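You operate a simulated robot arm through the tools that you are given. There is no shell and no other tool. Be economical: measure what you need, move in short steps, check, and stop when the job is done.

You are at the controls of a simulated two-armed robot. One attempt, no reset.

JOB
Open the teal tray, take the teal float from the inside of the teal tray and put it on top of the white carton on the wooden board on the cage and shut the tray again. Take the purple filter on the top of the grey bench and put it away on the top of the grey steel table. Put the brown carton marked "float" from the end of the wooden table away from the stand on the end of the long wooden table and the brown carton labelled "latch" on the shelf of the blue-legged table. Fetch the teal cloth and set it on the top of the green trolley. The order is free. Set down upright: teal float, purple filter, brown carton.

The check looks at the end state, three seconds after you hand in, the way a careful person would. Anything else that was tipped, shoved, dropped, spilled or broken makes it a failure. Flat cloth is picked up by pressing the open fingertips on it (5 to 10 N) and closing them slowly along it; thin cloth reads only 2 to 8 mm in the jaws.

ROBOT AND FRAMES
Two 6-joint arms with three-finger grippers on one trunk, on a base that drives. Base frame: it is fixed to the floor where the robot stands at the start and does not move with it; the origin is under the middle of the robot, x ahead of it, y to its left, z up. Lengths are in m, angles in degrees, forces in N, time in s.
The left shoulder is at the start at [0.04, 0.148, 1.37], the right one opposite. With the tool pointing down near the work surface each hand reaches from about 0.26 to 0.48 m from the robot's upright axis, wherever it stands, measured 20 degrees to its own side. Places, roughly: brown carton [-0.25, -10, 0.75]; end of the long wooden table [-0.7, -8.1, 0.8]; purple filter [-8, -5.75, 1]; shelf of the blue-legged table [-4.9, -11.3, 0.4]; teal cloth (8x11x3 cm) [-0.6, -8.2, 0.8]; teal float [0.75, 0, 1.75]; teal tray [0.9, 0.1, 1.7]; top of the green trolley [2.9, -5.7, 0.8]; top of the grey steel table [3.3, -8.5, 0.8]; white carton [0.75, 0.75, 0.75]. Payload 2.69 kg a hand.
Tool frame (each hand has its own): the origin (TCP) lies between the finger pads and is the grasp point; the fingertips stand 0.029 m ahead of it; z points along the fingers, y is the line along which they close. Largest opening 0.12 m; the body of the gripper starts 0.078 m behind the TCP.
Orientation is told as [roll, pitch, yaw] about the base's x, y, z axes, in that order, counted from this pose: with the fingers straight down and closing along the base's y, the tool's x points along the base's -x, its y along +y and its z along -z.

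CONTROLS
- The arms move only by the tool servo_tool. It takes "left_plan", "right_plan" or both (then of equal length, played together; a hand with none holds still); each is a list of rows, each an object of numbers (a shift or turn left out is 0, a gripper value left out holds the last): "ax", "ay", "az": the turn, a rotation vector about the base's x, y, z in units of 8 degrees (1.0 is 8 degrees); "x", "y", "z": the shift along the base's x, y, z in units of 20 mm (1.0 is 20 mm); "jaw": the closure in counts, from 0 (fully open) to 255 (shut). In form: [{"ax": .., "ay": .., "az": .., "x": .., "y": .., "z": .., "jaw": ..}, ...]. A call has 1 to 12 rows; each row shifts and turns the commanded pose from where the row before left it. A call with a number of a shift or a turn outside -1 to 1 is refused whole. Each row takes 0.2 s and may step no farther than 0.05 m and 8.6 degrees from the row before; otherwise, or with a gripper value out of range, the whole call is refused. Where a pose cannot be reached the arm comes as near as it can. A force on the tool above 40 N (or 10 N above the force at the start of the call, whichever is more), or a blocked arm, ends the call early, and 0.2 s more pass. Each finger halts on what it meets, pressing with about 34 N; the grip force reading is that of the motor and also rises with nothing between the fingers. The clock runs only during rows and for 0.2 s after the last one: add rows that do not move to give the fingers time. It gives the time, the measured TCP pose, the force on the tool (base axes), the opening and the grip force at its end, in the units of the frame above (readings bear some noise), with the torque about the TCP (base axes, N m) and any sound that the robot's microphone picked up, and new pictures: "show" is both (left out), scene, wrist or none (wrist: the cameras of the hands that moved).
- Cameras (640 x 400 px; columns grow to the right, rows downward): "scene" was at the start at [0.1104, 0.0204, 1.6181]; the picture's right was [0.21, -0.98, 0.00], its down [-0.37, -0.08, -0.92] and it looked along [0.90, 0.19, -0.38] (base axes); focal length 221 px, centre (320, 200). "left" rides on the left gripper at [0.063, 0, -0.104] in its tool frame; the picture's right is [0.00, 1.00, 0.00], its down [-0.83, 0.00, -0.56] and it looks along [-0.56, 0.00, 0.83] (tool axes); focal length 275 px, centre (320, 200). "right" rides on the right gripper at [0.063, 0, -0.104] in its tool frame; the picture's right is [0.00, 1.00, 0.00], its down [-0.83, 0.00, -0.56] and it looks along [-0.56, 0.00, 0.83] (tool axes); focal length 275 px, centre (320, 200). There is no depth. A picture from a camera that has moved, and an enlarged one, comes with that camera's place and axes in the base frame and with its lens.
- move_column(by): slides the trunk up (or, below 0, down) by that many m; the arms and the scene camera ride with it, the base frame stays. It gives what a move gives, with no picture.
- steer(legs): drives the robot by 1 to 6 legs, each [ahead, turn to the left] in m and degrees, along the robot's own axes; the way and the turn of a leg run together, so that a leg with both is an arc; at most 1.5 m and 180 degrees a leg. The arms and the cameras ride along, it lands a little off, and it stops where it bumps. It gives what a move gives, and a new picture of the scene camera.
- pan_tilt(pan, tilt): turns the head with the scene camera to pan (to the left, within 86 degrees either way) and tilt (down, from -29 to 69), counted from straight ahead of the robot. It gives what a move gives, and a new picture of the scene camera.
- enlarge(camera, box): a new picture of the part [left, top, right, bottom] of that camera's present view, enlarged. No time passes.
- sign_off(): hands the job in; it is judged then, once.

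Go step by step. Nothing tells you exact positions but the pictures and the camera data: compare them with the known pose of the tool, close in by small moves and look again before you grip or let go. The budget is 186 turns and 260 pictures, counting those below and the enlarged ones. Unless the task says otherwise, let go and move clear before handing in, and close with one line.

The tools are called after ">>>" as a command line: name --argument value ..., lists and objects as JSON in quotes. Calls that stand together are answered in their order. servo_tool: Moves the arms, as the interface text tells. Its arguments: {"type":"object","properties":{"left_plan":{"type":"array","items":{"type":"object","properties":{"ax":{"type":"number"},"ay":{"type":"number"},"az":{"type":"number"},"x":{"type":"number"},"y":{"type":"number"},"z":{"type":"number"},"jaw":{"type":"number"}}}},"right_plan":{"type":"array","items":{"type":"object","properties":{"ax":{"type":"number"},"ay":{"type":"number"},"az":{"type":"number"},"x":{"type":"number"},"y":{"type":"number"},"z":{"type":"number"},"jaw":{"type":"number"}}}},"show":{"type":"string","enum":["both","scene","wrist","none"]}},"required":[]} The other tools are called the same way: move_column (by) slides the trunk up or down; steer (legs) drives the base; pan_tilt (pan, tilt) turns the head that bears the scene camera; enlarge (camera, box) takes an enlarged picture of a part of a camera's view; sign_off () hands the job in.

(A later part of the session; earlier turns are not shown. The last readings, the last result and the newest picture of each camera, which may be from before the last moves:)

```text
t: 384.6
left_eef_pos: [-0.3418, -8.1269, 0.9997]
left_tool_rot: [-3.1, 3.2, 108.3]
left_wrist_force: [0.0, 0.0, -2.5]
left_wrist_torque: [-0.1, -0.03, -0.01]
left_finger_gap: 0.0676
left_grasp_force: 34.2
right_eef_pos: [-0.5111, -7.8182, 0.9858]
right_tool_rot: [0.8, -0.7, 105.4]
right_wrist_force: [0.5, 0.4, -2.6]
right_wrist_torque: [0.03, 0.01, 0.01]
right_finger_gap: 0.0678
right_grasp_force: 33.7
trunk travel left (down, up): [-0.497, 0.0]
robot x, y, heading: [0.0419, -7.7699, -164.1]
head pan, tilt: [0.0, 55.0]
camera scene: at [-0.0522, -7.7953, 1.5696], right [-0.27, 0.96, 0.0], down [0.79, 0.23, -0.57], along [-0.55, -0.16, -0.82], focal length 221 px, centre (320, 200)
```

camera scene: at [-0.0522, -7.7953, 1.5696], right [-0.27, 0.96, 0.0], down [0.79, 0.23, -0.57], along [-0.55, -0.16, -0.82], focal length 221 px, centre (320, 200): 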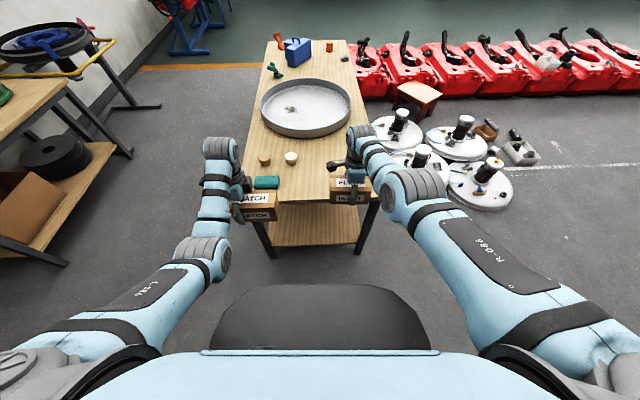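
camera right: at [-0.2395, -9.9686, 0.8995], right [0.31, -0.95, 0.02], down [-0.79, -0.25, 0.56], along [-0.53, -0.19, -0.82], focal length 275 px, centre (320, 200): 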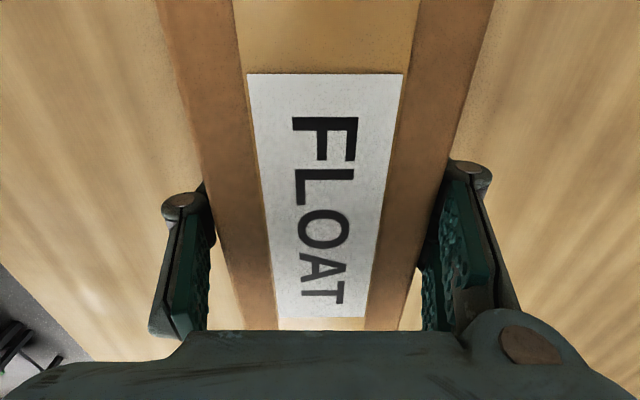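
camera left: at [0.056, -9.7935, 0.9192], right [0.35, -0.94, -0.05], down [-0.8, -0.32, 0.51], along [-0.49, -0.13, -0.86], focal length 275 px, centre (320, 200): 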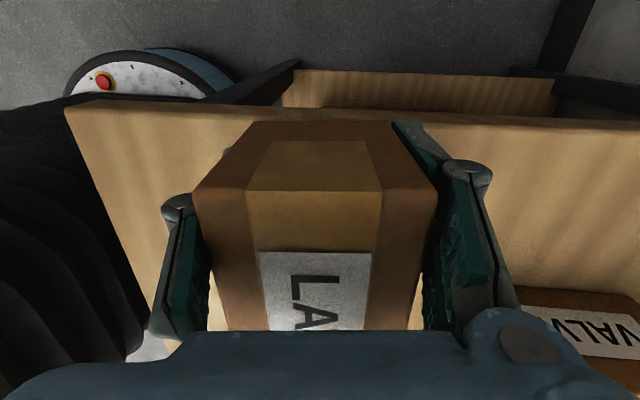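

The long table's end is right ahead, and the cloth and cylinders sit on its left half. I'll move in, raise LATCH higher, and lower FLOAT onto the free right half.

>>> steer --legs '[[0.235, 0]]'

>>> servo_tool --left_plan '[{"z": 1}, {"z": 1}, {"z": 1}, {"z": 1}, {"z": 1}, {"z": 1}, {"z": 1}, {"z": 1}]' --show "none"

>>> move_column --by -0.13

>>> enlarge --camera "scene" --box '[180, 60, 460, 235]'

```text
t: 386.3
left_eef_pos: [-0.5644, -8.1899, 1.0018]
left_tool_rot: [-2.9, 3.1, 108.2]
left_wrist_force: [0.5, 0.3, -3.3]
left_wrist_torque: [-0.14, 0.0, -0.01]
left_finger_gap: 0.0674
left_grasp_force: 33.5
right_eef_pos: [-0.7345, -7.8819, 0.9879]
right_tool_rot: [1.2, -0.7, 105.5]
right_wrist_force: [0.4, 0.2, -2.1]
right_wrist_torque: [0.04, 0.03, 0.01]
right_finger_gap: 0.0674
right_grasp_force: 33.4
trunk travel left (down, up): [-0.497, 0.0]
robot x, y, heading: [-0.1881, -7.8347, -164.0]
head pan, tilt: [0.0, 55.0]
camera scene: at [-0.2737, -7.8588, 1.57], right [-0.27, 0.96, 0.0], down [0.79, 0.22, -0.58], along [-0.55, -0.16, -0.82], focal length 221 px, centre (320, 200)
```

scene: 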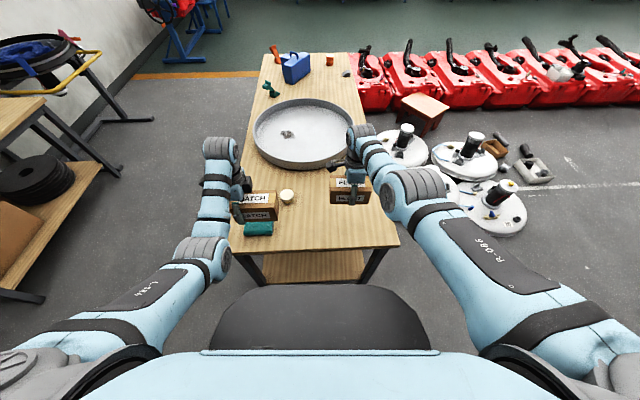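

```text
t: 388.1
left_eef_pos: [-0.6382, -8.2143, 1.1109]
left_tool_rot: [-3.2, 3.2, 108.2]
left_wrist_force: [-0.8, 0.1, -2.4]
left_wrist_torque: [-0.13, -0.04, 0.01]
left_finger_gap: 0.0678
left_grasp_force: 34.2
left hand out of reach, approached as far as the arm can: row 1, 2, 3, 4, 5, 6, 7, 8
right_eef_pos: [-0.7395, -7.8829, 0.9856]
right_tool_rot: [0.8, -0.6, 105.5]
right_wrist_force: [0.2, 0.5, -2.3]
right_wrist_torque: [0.01, -0.01, 0.02]
right_finger_gap: 0.0675
right_grasp_force: 34.2
trunk travel left (down, up): [-0.497, 0.0]
robot x, y, heading: [-0.1891, -7.8353, -163.9]
head pan, tilt: [0.0, 55.0]
```

```text
t: 389.7
left_eef_pos: [-0.6386, -8.2149, 0.981]
left_tool_rot: [-3.2, 3.2, 108.2]
left_wrist_force: [-0.3, 0.5, -2.2]
left_wrist_torque: [-0.12, -0.04, -0.01]
left_finger_gap: 0.0677
left_grasp_force: 33.8
right_eef_pos: [-0.7384, -7.8826, 0.8564]
right_tool_rot: [1.0, -0.6, 105.5]
right_wrist_force: [-0.6, 0.5, -2.3]
right_wrist_torque: [-0.02, 0.02, 0.01]
right_finger_gap: 0.0674
right_grasp_force: 33.9
trunk travel left (down, up): [-0.367, 0.13]
robot x, y, heading: [-0.1897, -7.8356, -164.1]
head pan, tilt: [0.0, 55.0]
```

```text
2.29 times, centred on (320, 148) of scene
camera zoom: at [-0.2792, -7.8604, 1.4395], right [-0.27, 0.96, 0.0], down [0.79, 0.22, -0.57], along [-0.55, -0.16, -0.82], focal length 506 px, centre (320, 320)
```

zoom: 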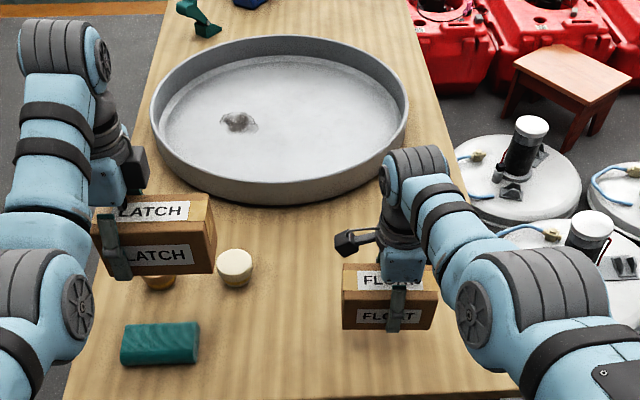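

>>> move_column --by -0.025

>>> servo_tool --right_plan '[{"z": -0.3}, {"z": -0.3}, {"z": -0.3}]' --show "none"

```text
t: 390.4
left_eef_pos: [-0.6379, -8.2152, 0.955]
left_tool_rot: [-3.2, 3.3, 108.3]
left_wrist_force: [0.4, -0.2, -2.3]
left_wrist_torque: [-0.13, -0.03, 0.03]
left_finger_gap: 0.0678
left_grasp_force: 34.2
right_eef_pos: [-0.7387, -7.8837, 0.8312]
right_tool_rot: [0.8, -0.5, 105.5]
right_wrist_force: [-0.5, 0.1, -2.1]
right_wrist_torque: [0.02, 0.03, -0.04]
right_finger_gap: 0.0675
right_grasp_force: 34.2
trunk travel left (down, up): [-0.342, 0.155]
robot x, y, heading: [-0.1887, -7.8367, -164.1]
head pan, tilt: [0.0, 55.0]
```

```text
t: 391.2
left_eef_pos: [-0.6386, -8.2142, 0.955]
left_tool_rot: [-3.3, 3.2, 108.2]
left_wrist_force: [0.7, -0.5, -2.2]
left_wrist_torque: [-0.08, -0.06, 0.02]
left_finger_gap: 0.0674
left_grasp_force: 33.8
right_eef_pos: [-0.7337, -7.8774, 0.8147]
right_tool_rot: [0.9, -0.6, 105.4]
right_wrist_force: [-0.3, 0.4, -2.5]
right_wrist_torque: [0.0, 0.04, -0.02]
right_finger_gap: 0.0678
right_grasp_force: 34.3
right hand out of reach, approached as far as the arm can: row 2
trunk travel left (down, up): [-0.342, 0.155]
robot x, y, heading: [-0.1883, -7.8335, -163.8]
head pan, tilt: [0.0, 55.0]
```

>>> servo_tool --right_plan '[{"z": -0.25}, {"z": -0.25}, {"z": -0.2}, {"z": -0.2}]' --show "wrist"

```text
t: 392.2
left_eef_pos: [-0.638, -8.2156, 0.9544]
left_tool_rot: [-3.2, 3.2, 108.2]
left_wrist_force: [-0.4, -1.2, -3.2]
left_wrist_torque: [-0.12, -0.03, 0.02]
left_finger_gap: 0.0677
left_grasp_force: 34.3
right_eef_pos: [-0.729, -7.8761, 0.7994]
right_tool_rot: [0.9, -0.5, 105.4]
right_wrist_force: [-0.1, 0.6, -2.3]
right_wrist_torque: [0.02, 0.0, -0.01]
right_finger_gap: 0.0678
right_grasp_force: 34.3
right hand out of reach, approached as far as the arm can: row 1, 4
trunk travel left (down, up): [-0.342, 0.155]
robot x, y, heading: [-0.1889, -7.8355, -164.2]
head pan, tilt: [0.0, 55.0]
camera right: at [-0.7105, -7.9378, 0.9022], right [-0.96, -0.27, 0.02], down [-0.22, 0.8, 0.56], along [-0.17, 0.54, -0.82], focal length 275 px, centre (320, 200)
```

right: 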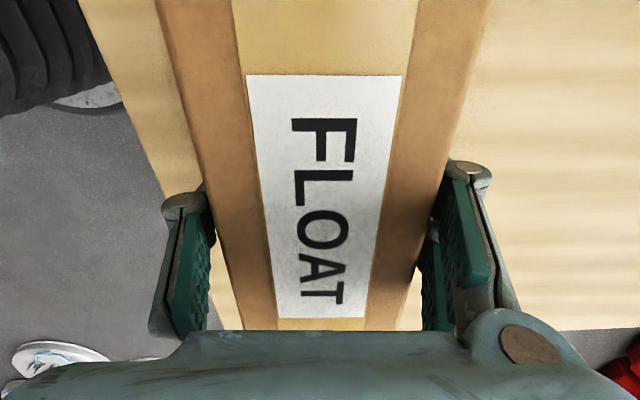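

>>> servo_tool --right_plan '[{"z": -0.25, "x": -0.15, "y": -0.04}, {"z": -0.25, "x": -0.15, "y": -0.04}, {"z": -0.25, "x": -0.15, "y": -0.04}]' --show "none"

```text
t: 393.0
left_eef_pos: [-0.6351, -8.2157, 0.9577]
left_tool_rot: [-3.0, 3.1, 108.3]
left_wrist_force: [-0.1, -0.5, -2.8]
left_wrist_torque: [-0.13, -0.04, -0.01]
left_finger_gap: 0.0673
left_grasp_force: 33.8
right_eef_pos: [-0.7279, -7.8727, 0.7947]
right_tool_rot: [1.4, -0.7, 105.5]
right_wrist_force: [-7.0, -7.7, 27.2]
right_wrist_torque: [-0.22, 0.27, 0.03]
right_finger_gap: 0.0681
right_grasp_force: 34.2
right hand out of reach, approached as far as the arm can: row 1, 2, 3
trunk travel left (down, up): [-0.342, 0.155]
robot x, y, heading: [-0.1873, -7.8383, -164.3]
head pan, tilt: [0.0, 55.0]
```

FLOAT is on the table. Releasing and lifting clear.

>>> servo_tool --right_plan '[{"z": 0.1}, {"jaw": 150}, {"jaw": 80}, {"jaw": 20}, {}, {"z": 0.7}, {"z": 1}, {"z": 1}, {"z": 1}, {"z": 1}, {"z": 1}]' --show "scene"

```text
t: 395.4
left_eef_pos: [-0.6382, -8.2151, 0.956]
left_tool_rot: [-3.2, 3.0, 108.2]
left_wrist_force: [-0.4, -0.2, -3.1]
left_wrist_torque: [-0.09, -0.02, 0.01]
left_finger_gap: 0.0675
left_grasp_force: 33.6
right_eef_pos: [-0.7545, -7.8829, 0.898]
right_tool_rot: [0.7, -0.6, 105.4]
right_wrist_force: [0.3, -0.5, 0.5]
right_wrist_torque: [0.03, 0.02, 0.02]
right_finger_gap: 0.1107
right_grasp_force: 0.0
right hand out of reach, approached as far as the arm can: row 6, 7, 8, 9, 10, 11
trunk travel left (down, up): [-0.342, 0.155]
robot x, y, heading: [-0.187, -7.8362, -164.0]
head pan, tilt: [0.0, 55.0]
camera scene: at [-0.2786, -7.8604, 1.4146], right [-0.27, 0.96, 0.0], down [0.79, 0.22, -0.57], along [-0.55, -0.16, -0.82], focal length 221 px, centre (320, 200)
```

scene: 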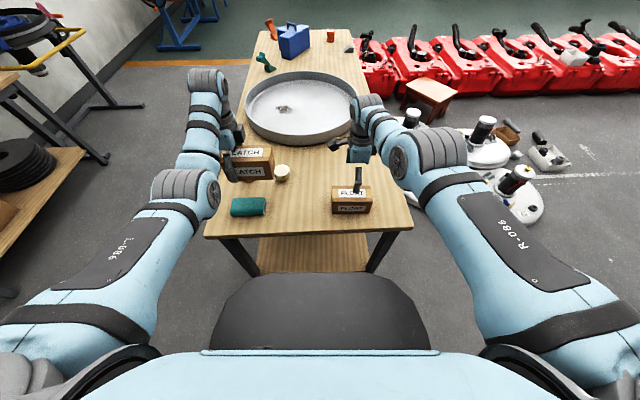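

FLOAT is standing on the long table's end. Next, with the right hand free, I'll sidestep about 33 cm left so the cloth comes under it.

>>> steer --legs '[[-0.25, 0], [0, 90], [0.33, 0], [0, -90], [0.22, 0]]'

>>> enlarge --camera "right" --box '[0, 0, 640, 400]'

```text
t: 408.0
left_eef_pos: [-0.5422, -8.4874, 0.9574]
left_tool_rot: [-3.1, 3.1, 105.4]
left_wrist_force: [-0.1, -0.5, -2.1]
left_wrist_torque: [-0.13, 0.02, -0.03]
left_finger_gap: 0.0675
left_grasp_force: 33.9
right_eef_pos: [-0.6438, -8.151, 0.9002]
right_tool_rot: [0.8, -0.7, 102.7]
right_wrist_force: [0.4, -0.5, 0.8]
right_wrist_torque: [-0.01, 0.04, 0.01]
right_finger_gap: 0.1108
right_grasp_force: 0.1
trunk travel left (down, up): [-0.342, 0.155]
robot x, y, heading: [-0.0783, -8.1301, -166.9]
head pan, tilt: [0.0, 55.0]
camera scene: at [-0.1667, -8.1499, 1.4148], right [-0.23, 0.97, 0.0], down [0.8, 0.19, -0.57], along [-0.56, -0.13, -0.82], focal length 221 px, centre (320, 200)
```

scene: 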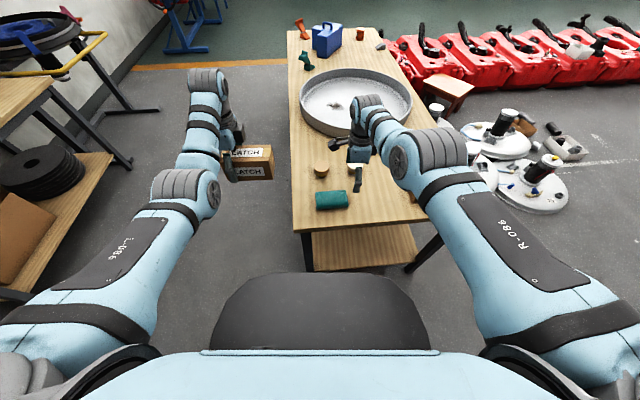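

```text
1.00 times, centred on (320, 200) of right (not enlarged: the box is as wide or as high as the picture)
camera zoom: at [-0.6277, -8.2133, 1.0015], right [-0.97, -0.22, 0.01], down [-0.18, 0.81, 0.57], along [-0.14, 0.55, -0.82], focal length 275 px, centre (320, 200)
```

zoom: 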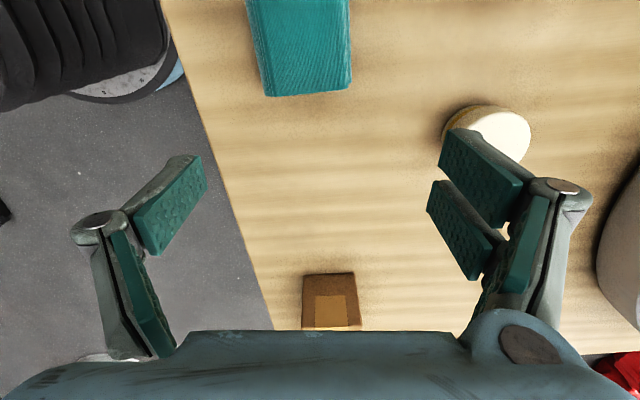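

>>> servo_tool --right_plan '[{"x": 0.48, "y": -0.98, "jaw": 95}, {"x": 0.48, "y": -0.98}, {"x": 0.48, "y": -0.98}, {}]' --show "none"

>>> move_column --by -0.075

>>> enlarge --camera "right" --box '[0, 0, 640, 400]'

```text
t: 409.0
left_eef_pos: [-0.5459, -8.4871, 0.9557]
left_tool_rot: [-3.2, 3.1, 105.4]
left_wrist_force: [-0.9, -0.1, -2.7]
left_wrist_torque: [-0.09, -0.07, -0.02]
left_finger_gap: 0.0674
left_grasp_force: 34.5
right_eef_pos: [-0.616, -8.2083, 0.8981]
right_tool_rot: [0.6, -0.6, 102.6]
right_wrist_force: [-0.2, 0.2, -0.2]
right_wrist_torque: [0.01, 0.01, -0.04]
right_finger_gap: 0.0752
right_grasp_force: 0.0
trunk travel left (down, up): [-0.342, 0.155]
robot x, y, heading: [-0.0766, -8.1281, -166.7]
head pan, tilt: [0.0, 55.0]
```

```text
t: 410.1
left_eef_pos: [-0.5454, -8.4874, 0.882]
left_tool_rot: [-3.2, 3.1, 105.5]
left_wrist_force: [0.5, 0.5, -2.8]
left_wrist_torque: [-0.09, -0.04, 0.0]
left_finger_gap: 0.0677
left_grasp_force: 34.1
right_eef_pos: [-0.6154, -8.2097, 0.8237]
right_tool_rot: [0.9, -0.7, 102.6]
right_wrist_force: [0.6, 0.5, -0.1]
right_wrist_torque: [-0.01, 0.0, 0.0]
right_finger_gap: 0.075
right_grasp_force: 0.0
trunk travel left (down, up): [-0.267, 0.23]
robot x, y, heading: [-0.0787, -8.129, -166.8]
head pan, tilt: [0.0, 55.0]
```

```text
1.00 times, centred on (320, 200) of right (not enlarged: the box is as wide or as high as the picture)
camera zoom: at [-0.6005, -8.2721, 0.9266], right [-0.97, -0.22, 0.01], down [-0.18, 0.81, 0.57], along [-0.14, 0.55, -0.82], focal length 275 px, centre (320, 200)
```

zoom: 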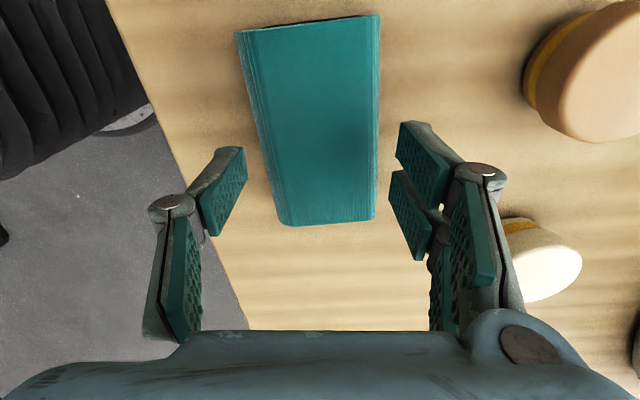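

>>> servo_tool --right_plan '[{"jaw": 10, "y": -0.6}, {}, {"z": -0.6, "x": -0.15}, {"z": -0.6, "x": -0.15}, {"z": -0.4, "x": -0.15}]' --show "wrist"

```text
t: 411.3
left_eef_pos: [-0.5448, -8.4868, 0.8805]
left_tool_rot: [-3.2, 3.2, 105.4]
left_wrist_force: [-0.3, -0.6, -1.9]
left_wrist_torque: [-0.07, -0.01, -0.01]
left_finger_gap: 0.0677
left_grasp_force: 34.2
right_eef_pos: [-0.6106, -8.2051, 0.7971]
right_tool_rot: [0.8, -0.7, 102.5]
right_wrist_force: [-0.4, -0.8, 0.4]
right_wrist_torque: [-0.02, 0.0, 0.03]
right_finger_gap: 0.1153
right_grasp_force: 0.0
right hand out of reach, approached as far as the arm can: row 1, 3, 4, 5
trunk travel left (down, up): [-0.267, 0.23]
robot x, y, heading: [-0.078, -8.1303, -167.1]
head pan, tilt: [0.0, 55.0]
camera right: at [-0.5948, -8.268, 0.8991], right [-0.97, -0.22, 0.01], down [-0.18, 0.81, 0.57], along [-0.14, 0.55, -0.82], focal length 275 px, centre (320, 200)
```

right: 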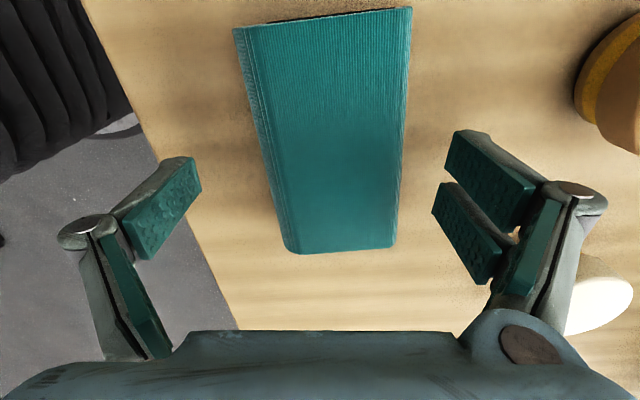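

>>> move_column --by -0.012

>>> servo_tool --right_plan '[{"jaw": 50}, {"jaw": 80}, {"jaw": 105}, {"jaw": 130}, {"jaw": 155}, {"jaw": 180}, {"jaw": 205}, {"jaw": 230}, {"jaw": 255}, {}, {}]' --show "wrist"

```text
t: 411.9
left_eef_pos: [-0.5463, -8.4879, 0.8695]
left_tool_rot: [-3.1, 3.1, 105.4]
left_wrist_force: [-0.6, 0.3, -2.1]
left_wrist_torque: [-0.08, -0.02, 0.0]
left_finger_gap: 0.0672
left_grasp_force: 34.2
right_eef_pos: [-0.6108, -8.204, 0.7851]
right_tool_rot: [0.7, -0.7, 102.6]
right_wrist_force: [0.3, -0.5, 0.2]
right_wrist_torque: [0.02, -0.02, -0.03]
right_finger_gap: 0.1153
right_grasp_force: 0.1
trunk travel left (down, up): [-0.255, 0.242]
robot x, y, heading: [-0.076, -8.1313, -167.2]
head pan, tilt: [0.0, 55.0]
```

```text
t: 414.3
left_eef_pos: [-0.5426, -8.4874, 0.8705]
left_tool_rot: [-3.1, 3.1, 105.4]
left_wrist_force: [0.1, 0.0, -3.5]
left_wrist_torque: [-0.11, 0.01, 0.01]
left_finger_gap: 0.0678
left_grasp_force: 34.4
right_eef_pos: [-0.6087, -8.2043, 0.7858]
right_tool_rot: [0.9, -0.7, 102.7]
right_wrist_force: [1.4, 0.4, 15.0]
right_wrist_torque: [-0.01, -0.67, 0.07]
right_finger_gap: 0.0693
right_grasp_force: 34.1
trunk travel left (down, up): [-0.255, 0.242]
robot x, y, heading: [-0.0802, -8.1301, -166.7]
head pan, tilt: [0.0, 55.0]
camera right: at [-0.5932, -8.268, 0.8888], right [-0.97, -0.22, 0.02], down [-0.17, 0.81, 0.57], along [-0.14, 0.55, -0.82], focal length 275 px, centre (320, 200)
```

right: 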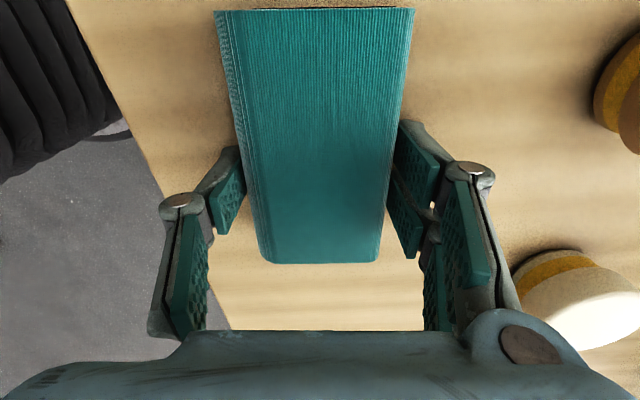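

The cloth bundle is held firmly (69 mm). I'll raise the trunk and head west through the gap between the two tables toward the blue-legged table.

>>> move_column --by 0.24

>>> pan_tilt --pan 0 --tilt 25

>>> steer --legs '[[-0.2, 0], [0, 76], [0.87, 0], [0, -73], [1.5, 0], [1.3, 0]]'

```text
t: 416.8
left_eef_pos: [-0.5453, -8.4879, 1.1082]
left_tool_rot: [-3.3, 3.0, 105.4]
left_wrist_force: [-0.1, -1.1, -2.4]
left_wrist_torque: [-0.1, -0.02, 0.01]
left_finger_gap: 0.0676
left_grasp_force: 34.0
right_eef_pos: [-0.6109, -8.2048, 1.0239]
right_tool_rot: [0.7, -0.7, 102.6]
right_wrist_force: [0.6, 1.2, 0.2]
right_wrist_torque: [-0.01, 0.01, -0.02]
right_finger_gap: 0.069
right_grasp_force: 34.0
trunk travel left (down, up): [-0.495, 0.002]
robot x, y, heading: [-0.0804, -8.1296, -166.5]
head pan, tilt: [0.0, 55.0]
```

```text
t: 417.8
left_eef_pos: [-0.5448, -8.4883, 1.1089]
left_tool_rot: [-3.2, 3.2, 105.4]
left_wrist_force: [-0.2, 0.3, -1.9]
left_wrist_torque: [-0.11, -0.05, 0.02]
left_finger_gap: 0.0674
left_grasp_force: 34.1
right_eef_pos: [-0.611, -8.2042, 1.0239]
right_tool_rot: [0.7, -0.6, 102.6]
right_wrist_force: [-0.4, 0.3, -1.6]
right_wrist_torque: [0.02, -0.02, -0.02]
right_finger_gap: 0.069
right_grasp_force: 34.1
trunk travel left (down, up): [-0.495, 0.002]
robot x, y, heading: [-0.0795, -8.129, -167.1]
head pan, tilt: [0.0, 25.0]
camera scene: at [-0.1893, -8.1554, 1.6117], right [-0.23, 0.97, 0.0], down [0.41, 0.1, -0.91], along [-0.88, -0.21, -0.42], focal length 221 px, centre (320, 200)
```

scene: 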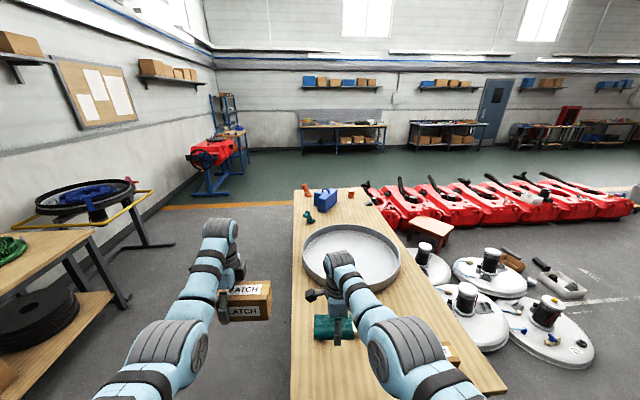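

```text
t: 443.2
left_eef_pos: [-3.0476, -10.1496, 1.1093]
left_tool_rot: [-3.1, 3.0, 109.7]
left_wrist_force: [-0.1, -0.1, -2.9]
left_wrist_torque: [-0.09, -0.04, -0.06]
left_finger_gap: 0.0675
left_grasp_force: 34.2
right_eef_pos: [-3.1337, -9.8738, 1.0248]
right_tool_rot: [0.8, -0.7, 106.9]
right_wrist_force: [-0.3, 0.6, -1.2]
right_wrist_torque: [0.0, 0.01, -0.02]
right_finger_gap: 0.0693
right_grasp_force: 34.2
trunk travel left (down, up): [-0.495, 0.002]
robot x, y, heading: [-2.6097, -9.7594, -162.8]
head pan, tilt: [0.0, 25.0]
camera scene: at [-2.7176, -9.7922, 1.6119], right [-0.3, 0.95, 0.0], down [0.4, 0.13, -0.91], along [-0.87, -0.27, -0.42], focal length 221 px, centre (320, 200)
```

scene: 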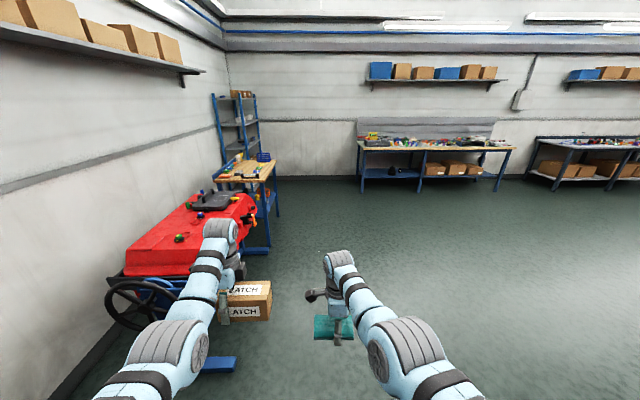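

>>> enlarge --camera "scene" --box '[190, 130, 310, 270]'

```text
2.86 times, centred on (250, 200) of scene
camera zoom: at [-2.7176, -9.7922, 1.6119], right [-0.3, 0.95, 0.0], down [0.4, 0.13, -0.91], along [-0.87, -0.27, -0.42], focal length 632 px, centre (520, 200)
```

zoom: 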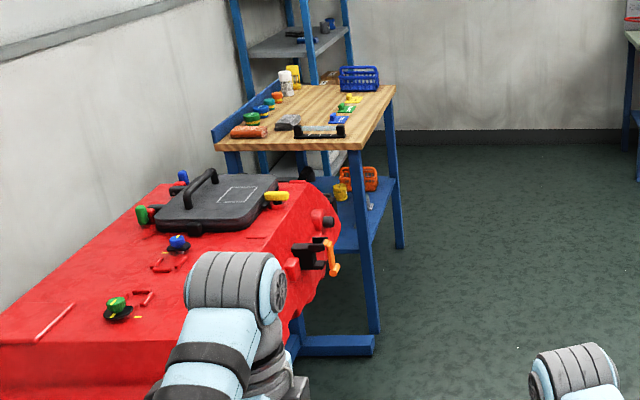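

That's the blue-legged workbench; its low blue shelf is open toward the aisle. I'll drive in front of it and face it.

>>> steer --legs '[[0, 3], [1.4, 0], [1.35, 0], [0, 89]]'

>>> move_column --by -0.3

>>> pan_tilt --pan 15 --tilt 40

```text
t: 460.7
left_eef_pos: [-4.7572, -11.136, 1.1089]
left_tool_rot: [-3.2, 3.2, -156.6]
left_wrist_force: [0.5, 0.9, -2.8]
left_wrist_torque: [0.04, -0.12, -0.05]
left_finger_gap: 0.0677
left_grasp_force: 34.1
right_eef_pos: [-5.0292, -11.2393, 1.0233]
right_tool_rot: [0.7, -0.6, -159.4]
right_wrist_force: [-0.3, 0.1, -0.5]
right_wrist_torque: [-0.02, -0.03, 0.01]
right_finger_gap: 0.0688
right_grasp_force: 34.3
trunk travel left (down, up): [-0.495, 0.002]
robot x, y, heading: [-5.1752, -10.7209, -68.6]
head pan, tilt: [0.0, 25.0]
camera scene: at [-5.1365, -10.8294, 1.6117], right [-0.93, -0.36, 0.0], down [-0.15, 0.39, -0.91], along [0.33, -0.84, -0.42], focal length 221 px, centre (320, 200)
```

scene: 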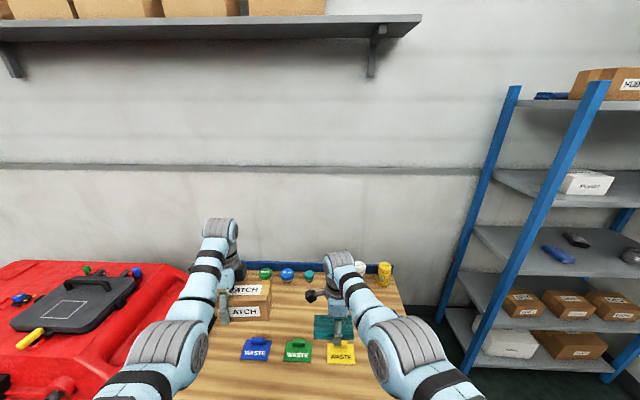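

```text
t: 462.2
left_eef_pos: [-4.7586, -11.1324, 0.9798]
left_tool_rot: [-3.0, 3.1, -156.5]
left_wrist_force: [-0.5, 0.0, -3.4]
left_wrist_torque: [0.01, -0.07, 0.0]
left_finger_gap: 0.0677
left_grasp_force: 33.7
right_eef_pos: [-5.0257, -11.2392, 0.9002]
right_tool_rot: [1.3, -0.7, -159.4]
right_wrist_force: [-2.0, 2.4, 12.8]
right_wrist_torque: [-0.41, -0.03, -0.06]
right_finger_gap: 0.0692
right_grasp_force: 34.1
trunk travel left (down, up): [-0.365, 0.132]
robot x, y, heading: [-5.1779, -10.7267, -68.8]
head pan, tilt: [0.0, 25.0]
stopped: the force on the tool passed its limit at 67 N (the readings are from after the stop); the commanded pose is now the measured one
```

```text
t: 463.0
left_eef_pos: [-4.7588, -11.1344, 0.9797]
left_tool_rot: [-3.2, 3.1, -156.5]
left_wrist_force: [-0.5, -0.6, -3.2]
left_wrist_torque: [0.04, -0.11, 0.03]
left_finger_gap: 0.0674
left_grasp_force: 34.7
right_eef_pos: [-5.0264, -11.2419, 0.8987]
right_tool_rot: [1.1, -0.7, -159.4]
right_wrist_force: [0.0, 1.4, 12.4]
right_wrist_torque: [-0.47, -0.06, 0.0]
right_finger_gap: 0.0689
right_grasp_force: 33.9
trunk travel left (down, up): [-0.365, 0.132]
robot x, y, heading: [-5.1764, -10.7257, -69.0]
head pan, tilt: [15.0, 40.0]
camera scene: at [-5.1199, -10.8091, 1.4589], right [-0.81, -0.59, 0.0], down [-0.38, 0.52, -0.77], along [0.45, -0.62, -0.64], focal length 221 px, centre (320, 200)
```

scene: 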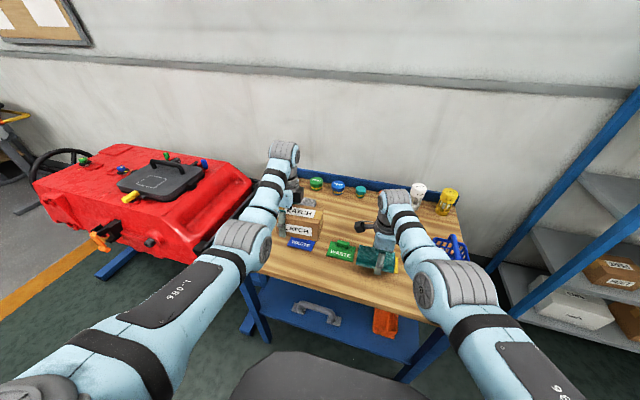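

Lowering the trunk pressed the cloth onto something on the bench top, so I'll raise it at once and back off. The shelf is recessed under the top, so I'll turn the left hand and approach low from outside.

>>> move_column --by 0.132

>>> enlarge --camera "scene" --box '[220, 140, 480, 380]'

>>> steer --legs '[[-0.2, 32], [-0.2, -34]]'

```text
t: 464.6
left_eef_pos: [-4.7569, -11.1373, 1.1107]
left_tool_rot: [-3.1, 3.1, -156.5]
left_wrist_force: [-0.3, -0.8, -3.5]
left_wrist_torque: [0.05, -0.14, 0.03]
left_finger_gap: 0.0678
left_grasp_force: 34.1
right_eef_pos: [-5.0256, -11.2429, 1.0299]
right_tool_rot: [1.1, -0.8, -159.4]
right_wrist_force: [0.1, 0.2, 0.0]
right_wrist_torque: [0.01, -0.01, -0.01]
right_finger_gap: 0.069
right_grasp_force: 34.0
trunk travel left (down, up): [-0.497, 0.0]
robot x, y, heading: [-5.1742, -10.7255, -68.4]
head pan, tilt: [15.0, 40.0]
```

```text
1.67 times, centred on (350, 260) of scene
camera zoom: at [-5.1191, -10.8119, 1.5909], right [-0.81, -0.59, 0.0], down [-0.38, 0.52, -0.77], along [0.45, -0.62, -0.64], focal length 369 px, centre (270, 100)
```

zoom: 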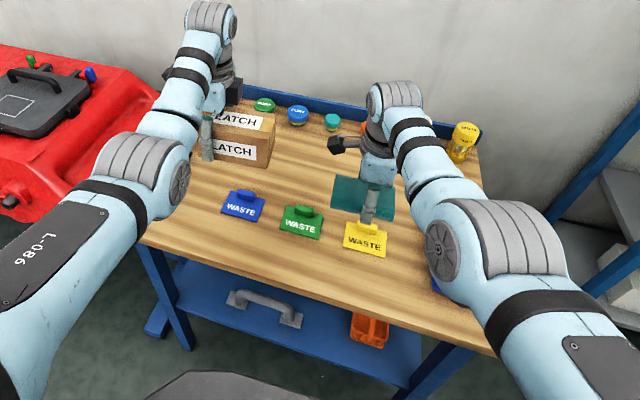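

```text
t: 468.2
left_eef_pos: [-5.0122, -10.8327, 1.1097]
left_tool_rot: [-3.4, 3.1, -158.7]
left_wrist_force: [0.7, -0.4, -2.9]
left_wrist_torque: [0.04, -0.06, -0.04]
left_finger_gap: 0.0675
left_grasp_force: 34.0
right_eef_pos: [-5.2843, -10.9284, 1.0291]
right_tool_rot: [0.8, -0.7, -161.4]
right_wrist_force: [0.1, -1.0, -0.6]
right_wrist_torque: [0.05, 0.03, 0.03]
right_finger_gap: 0.069
right_grasp_force: 34.3
trunk travel left (down, up): [-0.497, 0.0]
robot x, y, heading: [-5.4177, -10.4043, -70.8]
head pan, tilt: [15.0, 40.0]
camera scene: at [-5.3616, -10.4961, 1.5904], right [-0.83, -0.56, 0.0], down [-0.36, 0.53, -0.76], along [0.43, -0.63, -0.64], focal length 221 px, centre (320, 200)
```

scene: 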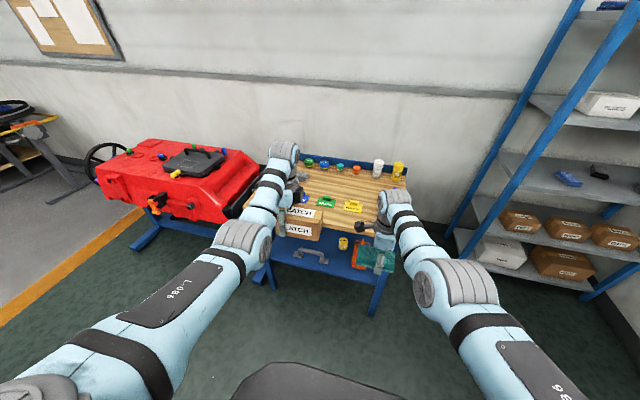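

>>> servo_tool --left_plan '[{"az": 1}, {"az": 1}, {"az": 1}, {"az": 1}, {"az": 1}, {"az": 1}, {"az": 1}, {"az": 1}, {"az": 1}, {"az": 1, "z": -0.5}, {"az": 1, "z": -1}, {"az": 0.1, "z": -1}]' --right_plan '[{"x": -0.89, "y": 0.43, "z": -0.5}, {"x": -0.89, "y": 0.43, "z": -0.5}, {"x": -0.89, "y": 0.43, "z": -0.5}, {"x": -0.89, "y": 0.43, "z": -0.5}, {"x": -0.89, "y": 0.43, "z": -0.5}, {"x": -0.89, "y": 0.43, "z": -0.5}, {"x": -0.89, "y": 0.43, "z": -0.5}, {"x": -0.89, "y": 0.43, "z": -0.5}, {"x": -0.89, "y": 0.43, "z": -0.5}, {"x": -0.89, "y": 0.43, "z": -0.5}, {"x": -0.6, "y": 0.7}, {"x": -0.6, "y": 0.7}]' --show "none"

>>> move_column --by -0.4

>>> servo_tool --left_plan '[{"z": -1}, {"z": -1}]' --show "both"

```text
t: 470.8
left_eef_pos: [-5.012, -10.8309, 1.0594]
left_tool_rot: [-3.3, 3.3, -69.5]
left_wrist_force: [-0.2, 0.6, -2.2]
left_wrist_torque: [0.12, 0.04, -0.02]
left_finger_gap: 0.0677
left_grasp_force: 34.1
right_eef_pos: [-5.4879, -10.8124, 0.9297]
right_tool_rot: [1.0, -0.8, -161.4]
right_wrist_force: [-0.6, 0.6, -0.8]
right_wrist_torque: [-0.01, -0.01, 0.0]
right_finger_gap: 0.0689
right_grasp_force: 34.6
trunk travel left (down, up): [-0.497, 0.0]
robot x, y, heading: [-5.4169, -10.4034, -71.0]
head pan, tilt: [15.0, 40.0]
```

```text
t: 474.6
left_eef_pos: [-5.013, -10.8311, 0.6769]
left_tool_rot: [-3.2, 3.1, -69.8]
left_wrist_force: [-0.1, -0.2, -1.9]
left_wrist_torque: [0.11, 0.03, -0.01]
left_finger_gap: 0.0675
left_grasp_force: 34.4
right_eef_pos: [-5.4814, -10.8174, 0.5523]
right_tool_rot: [1.7, -0.2, -161.3]
right_wrist_force: [0.2, 0.0, -0.7]
right_wrist_torque: [-0.02, 0.02, 0.01]
right_finger_gap: 0.069
right_grasp_force: 34.1
trunk travel left (down, up): [-0.097, 0.4]
robot x, y, heading: [-5.4195, -10.4052, -70.9]
head pan, tilt: [15.0, 40.0]
```

```text
t: 475.2
left_eef_pos: [-5.0128, -10.8322, 0.6369]
left_tool_rot: [-3.1, 3.2, -69.7]
left_wrist_force: [0.2, -0.6, -3.3]
left_wrist_torque: [0.14, 0.03, 0.02]
left_finger_gap: 0.0677
left_grasp_force: 34.2
right_eef_pos: [-5.4779, -10.8197, 0.5547]
right_tool_rot: [2.1, -0.1, -161.4]
right_wrist_force: [-0.9, 1.0, -0.5]
right_wrist_torque: [-0.01, -0.04, 0.02]
right_finger_gap: 0.0692
right_grasp_force: 34.3
trunk travel left (down, up): [-0.097, 0.4]
robot x, y, heading: [-5.4138, -10.4033, -70.8]
head pan, tilt: [15.0, 40.0]
camera scene: at [-5.3638, -10.4924, 1.2069], right [-0.83, -0.56, 0.0], down [-0.36, 0.53, -0.77], along [0.43, -0.64, -0.64], focal length 221 px, centre (320, 200)
camera left: at [-5.0288, -10.7768, 0.7455], right [0.94, 0.34, -0.06], down [0.32, -0.8, 0.51], along [0.13, -0.5, -0.86], focal length 275 px, centre (320, 200)
```

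scene: 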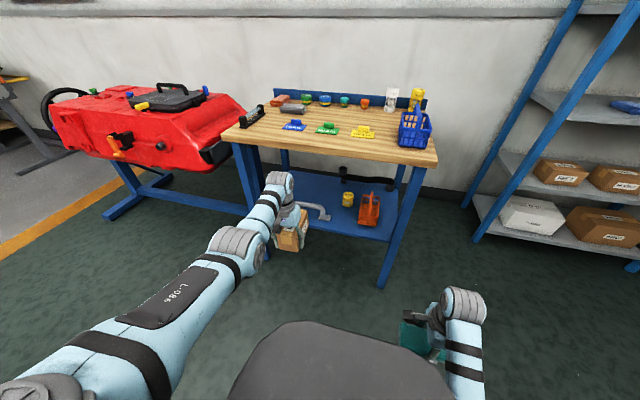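
left: 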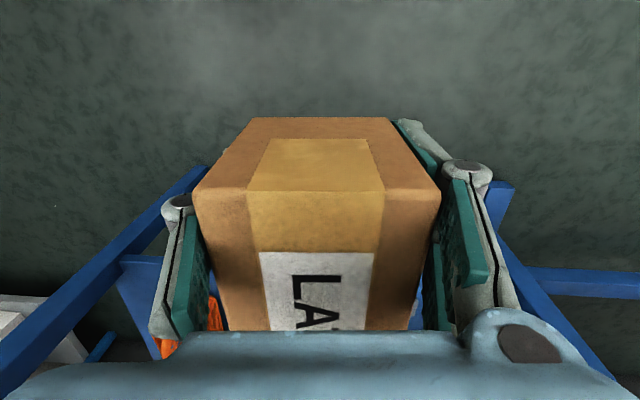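

The shelf is at z≈0.40, and there's a free spot on it at its left end near (−4.68, −11.1). I'll lower the trunk the rest of the way, then line up with that spot.

>>> move_column --by -0.095

>>> servo_tool --left_plan '[{"z": -0.8}, {"z": -0.8}]' --show "none"

>>> steer --legs '[[-0.32, 0], [0.32, 42], [0.32, -42]]'

```text
t: 476.7
left_eef_pos: [-5.0153, -10.8313, 0.621]
left_tool_rot: [-3.2, 3.1, -69.8]
left_wrist_force: [-0.4, 0.8, -3.2]
left_wrist_torque: [0.05, 0.01, 0.0]
left_finger_gap: 0.0677
left_grasp_force: 34.3
right_eef_pos: [-5.4704, -10.8294, 0.5466]
right_tool_rot: [3.3, 0.5, -161.1]
right_wrist_force: [0.1, -0.8, -0.2]
right_wrist_torque: [0.02, -0.01, 0.0]
right_finger_gap: 0.0687
right_grasp_force: 34.2
trunk travel left (down, up): [-0.076, 0.422]
robot x, y, heading: [-5.4182, -10.4044, -71.2]
head pan, tilt: [15.0, 40.0]
stopped: the arm was blocked; the commanded pose is now the measured one
```

```text
t: 477.3
left_eef_pos: [-5.0137, -10.8319, 0.5867]
left_tool_rot: [-3.2, 3.1, -69.9]
left_wrist_force: [0.0, -0.5, -1.8]
left_wrist_torque: [0.12, 0.04, 0.0]
left_finger_gap: 0.0677
left_grasp_force: 34.0
right_eef_pos: [-5.4657, -10.8338, 0.552]
right_tool_rot: [4.1, 0.7, -161.0]
right_wrist_force: [0.5, 0.0, -0.5]
right_wrist_torque: [-0.02, 0.0, 0.0]
right_finger_gap: 0.0692
right_grasp_force: 33.7
trunk travel left (down, up): [-0.076, 0.422]
robot x, y, heading: [-5.4207, -10.4089, -71.0]
head pan, tilt: [15.0, 40.0]
```

```text
t: 483.3
left_eef_pos: [-4.7066, -10.9698, 0.5743]
left_tool_rot: [-3.2, 3.7, -67.2]
left_wrist_force: [-0.6, 0.3, -3.0]
left_wrist_torque: [0.06, 0.0, 0.03]
left_finger_gap: 0.0675
left_grasp_force: 34.2
right_eef_pos: [-5.1401, -11.0249, 0.5725]
right_tool_rot: [8.7, 1.6, -158.3]
right_wrist_force: [0.0, 0.7, 0.8]
right_wrist_torque: [0.0, 0.01, -0.02]
right_finger_gap: 0.069
right_grasp_force: 33.6
trunk travel left (down, up): [-0.076, 0.422]
robot x, y, heading: [-5.1248, -10.5656, -68.6]
head pan, tilt: [15.0, 40.0]
stopped in leg 3: the robot was blocked; the commanded pose is now the measured one
camera scene: at [-5.0701, -10.6483, 1.1819], right [-0.81, -0.59, 0.0], down [-0.38, 0.52, -0.77], along [0.45, -0.62, -0.64], focal length 221 px, centre (320, 200)
```

scene: 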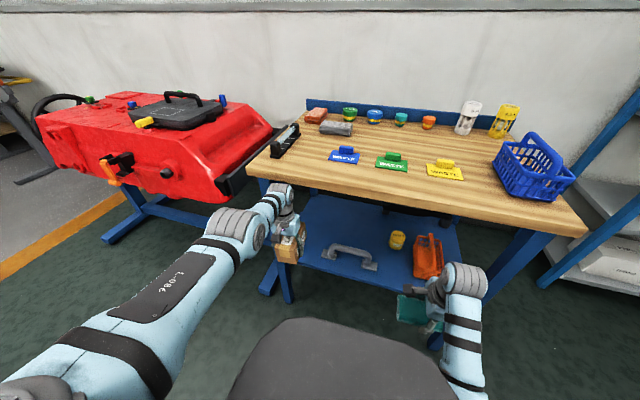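

The carton nudged the bench's left leg. I'll back off, square up, lower the left hand to shelf height and look before going in.

>>> steer --legs '[[-0.14, 0], [0, -4]]'

>>> servo_tool --left_plan '[{"z": -1}, {"z": -1}, {"z": -1}, {"z": -0.8}]' --show "scene"

```text
t: 485.1
left_eef_pos: [-4.7865, -10.8667, 0.5707]
left_tool_rot: [-3.2, 3.9, -71.2]
left_wrist_force: [-0.9, 0.6, -2.3]
left_wrist_torque: [0.06, 0.0, -0.01]
left_finger_gap: 0.0679
left_grasp_force: 33.6
right_eef_pos: [-5.2177, -10.9004, 0.5806]
right_tool_rot: [10.4, 1.8, -162.2]
right_wrist_force: [0.4, -0.7, -1.5]
right_wrist_torque: [0.0, 0.02, 0.0]
right_finger_gap: 0.0689
right_grasp_force: 33.9
trunk travel left (down, up): [-0.076, 0.422]
robot x, y, heading: [-5.1783, -10.4355, -73.0]
head pan, tilt: [15.0, 40.0]
camera scene: at [-5.127, -10.5215, 1.1785], right [-0.85, -0.53, 0.0], down [-0.34, 0.54, -0.77], along [0.41, -0.65, -0.64], focal length 221 px, centre (320, 200)
```

scene: 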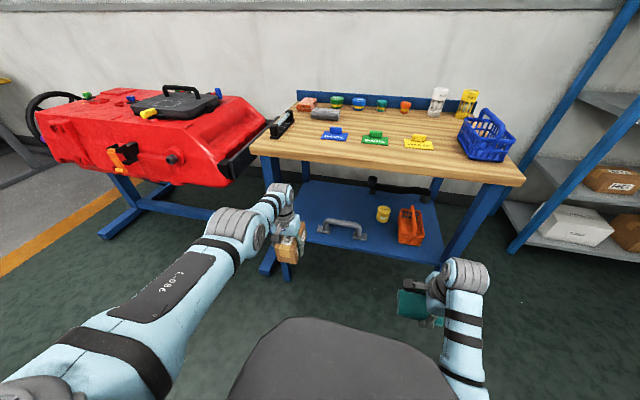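

```text
t: 486.1
left_eef_pos: [-4.7981, -10.8416, 0.5039]
left_tool_rot: [-3.1, 3.7, -71.2]
left_wrist_force: [-0.4, 0.9, -3.5]
left_wrist_torque: [0.08, 0.03, 0.0]
left_finger_gap: 0.0674
left_grasp_force: 34.9
left hand out of reach, approached as far as the arm can: row 1, 2, 3, 4
right_eef_pos: [-5.215, -10.9068, 0.5842]
right_tool_rot: [11.1, 1.7, -162.2]
right_wrist_force: [-0.5, 0.5, -0.1]
right_wrist_torque: [-0.05, -0.01, -0.01]
right_finger_gap: 0.0691
right_grasp_force: 33.7
trunk travel left (down, up): [-0.076, 0.422]
robot x, y, heading: [-5.1766, -10.4339, -73.2]
head pan, tilt: [15.0, 40.0]
camera scene: at [-5.1268, -10.5213, 1.1766], right [-0.85, -0.53, 0.0], down [-0.34, 0.54, -0.77], along [0.41, -0.65, -0.64], focal length 221 px, centre (320, 200)
```

scene: 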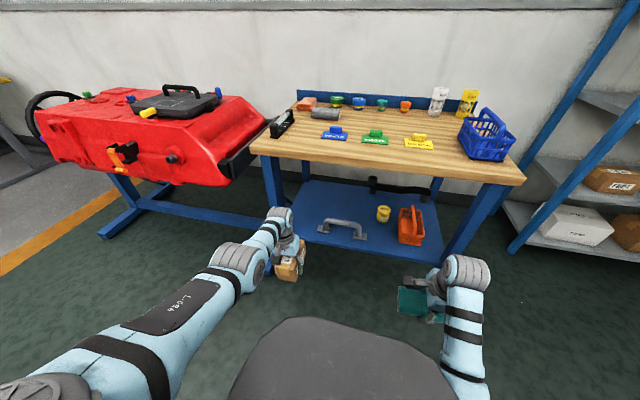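

The gap between the grey handle and the orange item, about 14 cm, is roomier than the left end. I'll sidestep right 31 cm and stop just short of it.

>>> steer --legs '[[-0.05, 0], [0, -90], [0.315, 0], [0, 90], [0.2, 0.5]]'

>>> enlarge --camera "left" --box '[0, 0, 640, 400]'

```text
t: 497.6
left_eef_pos: [-5.0395, -11.0631, 0.4954]
left_tool_rot: [-3.2, 3.9, -69.7]
left_wrist_force: [0.4, 0.2, -3.6]
left_wrist_torque: [0.1, 0.01, 0.02]
left_finger_gap: 0.0676
left_grasp_force: 33.8
right_eef_pos: [-5.4476, -11.1661, 0.6105]
right_tool_rot: [15.9, 1.6, -160.5]
right_wrist_force: [0.7, 0.2, -0.9]
right_wrist_torque: [-0.02, 0.0, -0.03]
right_finger_gap: 0.0688
right_grasp_force: 34.2
trunk travel left (down, up): [-0.076, 0.422]
robot x, y, heading: [-5.4297, -10.6611, -71.3]
head pan, tilt: [15.0, 40.0]
camera scene: at [-5.3767, -10.7529, 1.1689], right [-0.83, -0.56, 0.0], down [-0.36, 0.54, -0.77], along [0.42, -0.64, -0.64], focal length 221 px, centre (320, 200)
```

scene: 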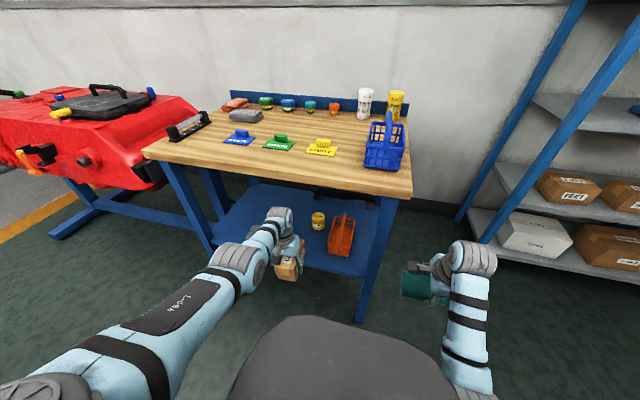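

```text
1.00 times, centred on (320, 200) of left (not enlarged: the box is as wide or as high as the picture)
camera zoom: at [-5.0552, -11.0084, 0.6048], right [0.94, 0.35, -0.06], down [0.33, -0.8, 0.5], along [0.13, -0.48, -0.87], focal length 275 px, centre (320, 200)
```

zoom: 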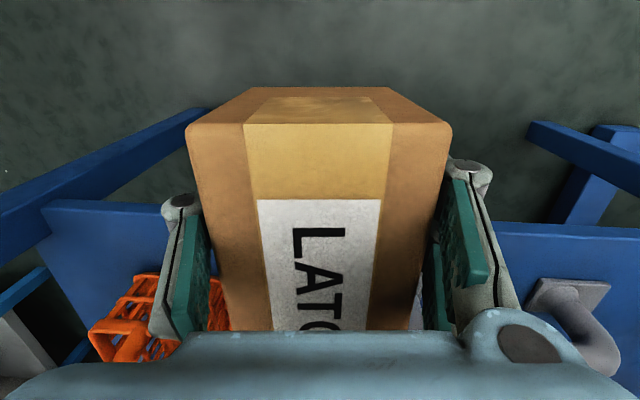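

>>> servo_tool --left_plan '[{"x": -0.55, "y": -0.18}, {"x": -0.55, "y": -0.18}]' --show "none"

>>> steer --legs '[[0.155, 0]]'

>>> enlarge --camera "left" --box '[0, 0, 640, 400]'

```text
t: 498.2
left_eef_pos: [-5.0619, -11.07, 0.4954]
left_tool_rot: [-3.1, 3.8, -69.7]
left_wrist_force: [0.0, 0.6, -2.9]
left_wrist_torque: [0.06, 0.05, 0.0]
left_finger_gap: 0.0677
left_grasp_force: 34.3
right_eef_pos: [-5.4474, -11.1673, 0.6134]
right_tool_rot: [16.2, 1.6, -160.6]
right_wrist_force: [-0.2, 0.9, -0.3]
right_wrist_torque: [-0.03, -0.01, -0.03]
right_finger_gap: 0.0688
right_grasp_force: 34.1
trunk travel left (down, up): [-0.076, 0.422]
robot x, y, heading: [-5.4298, -10.6617, -71.4]
head pan, tilt: [15.0, 40.0]
```

```text
t: 499.6
left_eef_pos: [-5.0121, -11.2151, 0.4953]
left_tool_rot: [-3.2, 3.9, -69.6]
left_wrist_force: [-0.2, 0.0, -3.1]
left_wrist_torque: [0.09, 0.04, 0.0]
left_finger_gap: 0.0675
left_grasp_force: 34.0
right_eef_pos: [-5.3973, -11.3132, 0.6129]
right_tool_rot: [16.1, 1.7, -160.6]
right_wrist_force: [0.1, -0.8, 0.0]
right_wrist_torque: [-0.01, 0.01, -0.01]
right_finger_gap: 0.0692
right_grasp_force: 33.7
trunk travel left (down, up): [-0.076, 0.422]
robot x, y, heading: [-5.3795, -10.8066, -71.1]
head pan, tilt: [15.0, 40.0]
camera scene: at [-5.3274, -10.8979, 1.1689], right [-0.83, -0.56, 0.0], down [-0.36, 0.54, -0.77], along [0.43, -0.64, -0.64], focal length 221 px, centre (320, 200)
```

scene: 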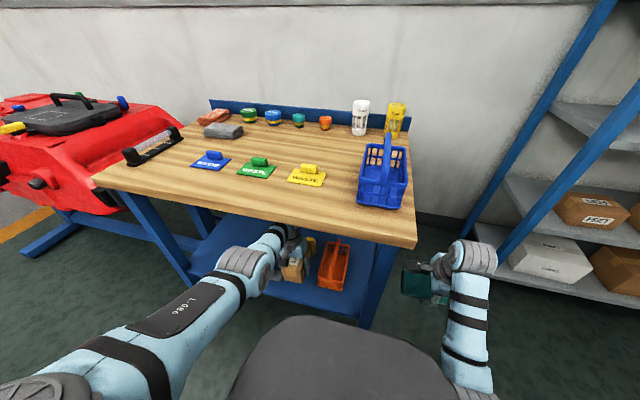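

```text
1.00 times, centred on (320, 200) of left (not enlarged: the box is as wide or as high as the picture)
camera zoom: at [-5.0276, -11.1606, 0.6046], right [0.94, 0.35, -0.06], down [0.33, -0.8, 0.5], along [0.13, -0.48, -0.87], focal length 275 px, centre (320, 200)
```

zoom: 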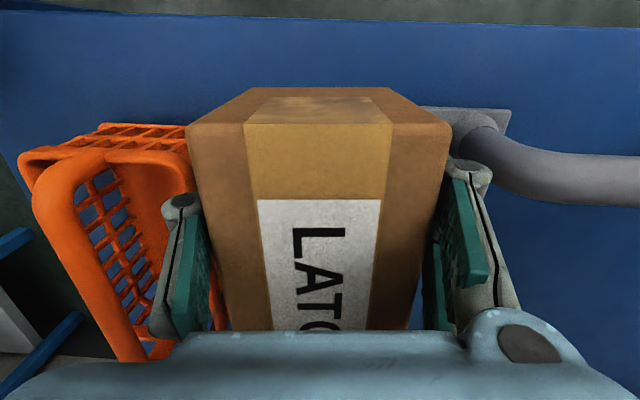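

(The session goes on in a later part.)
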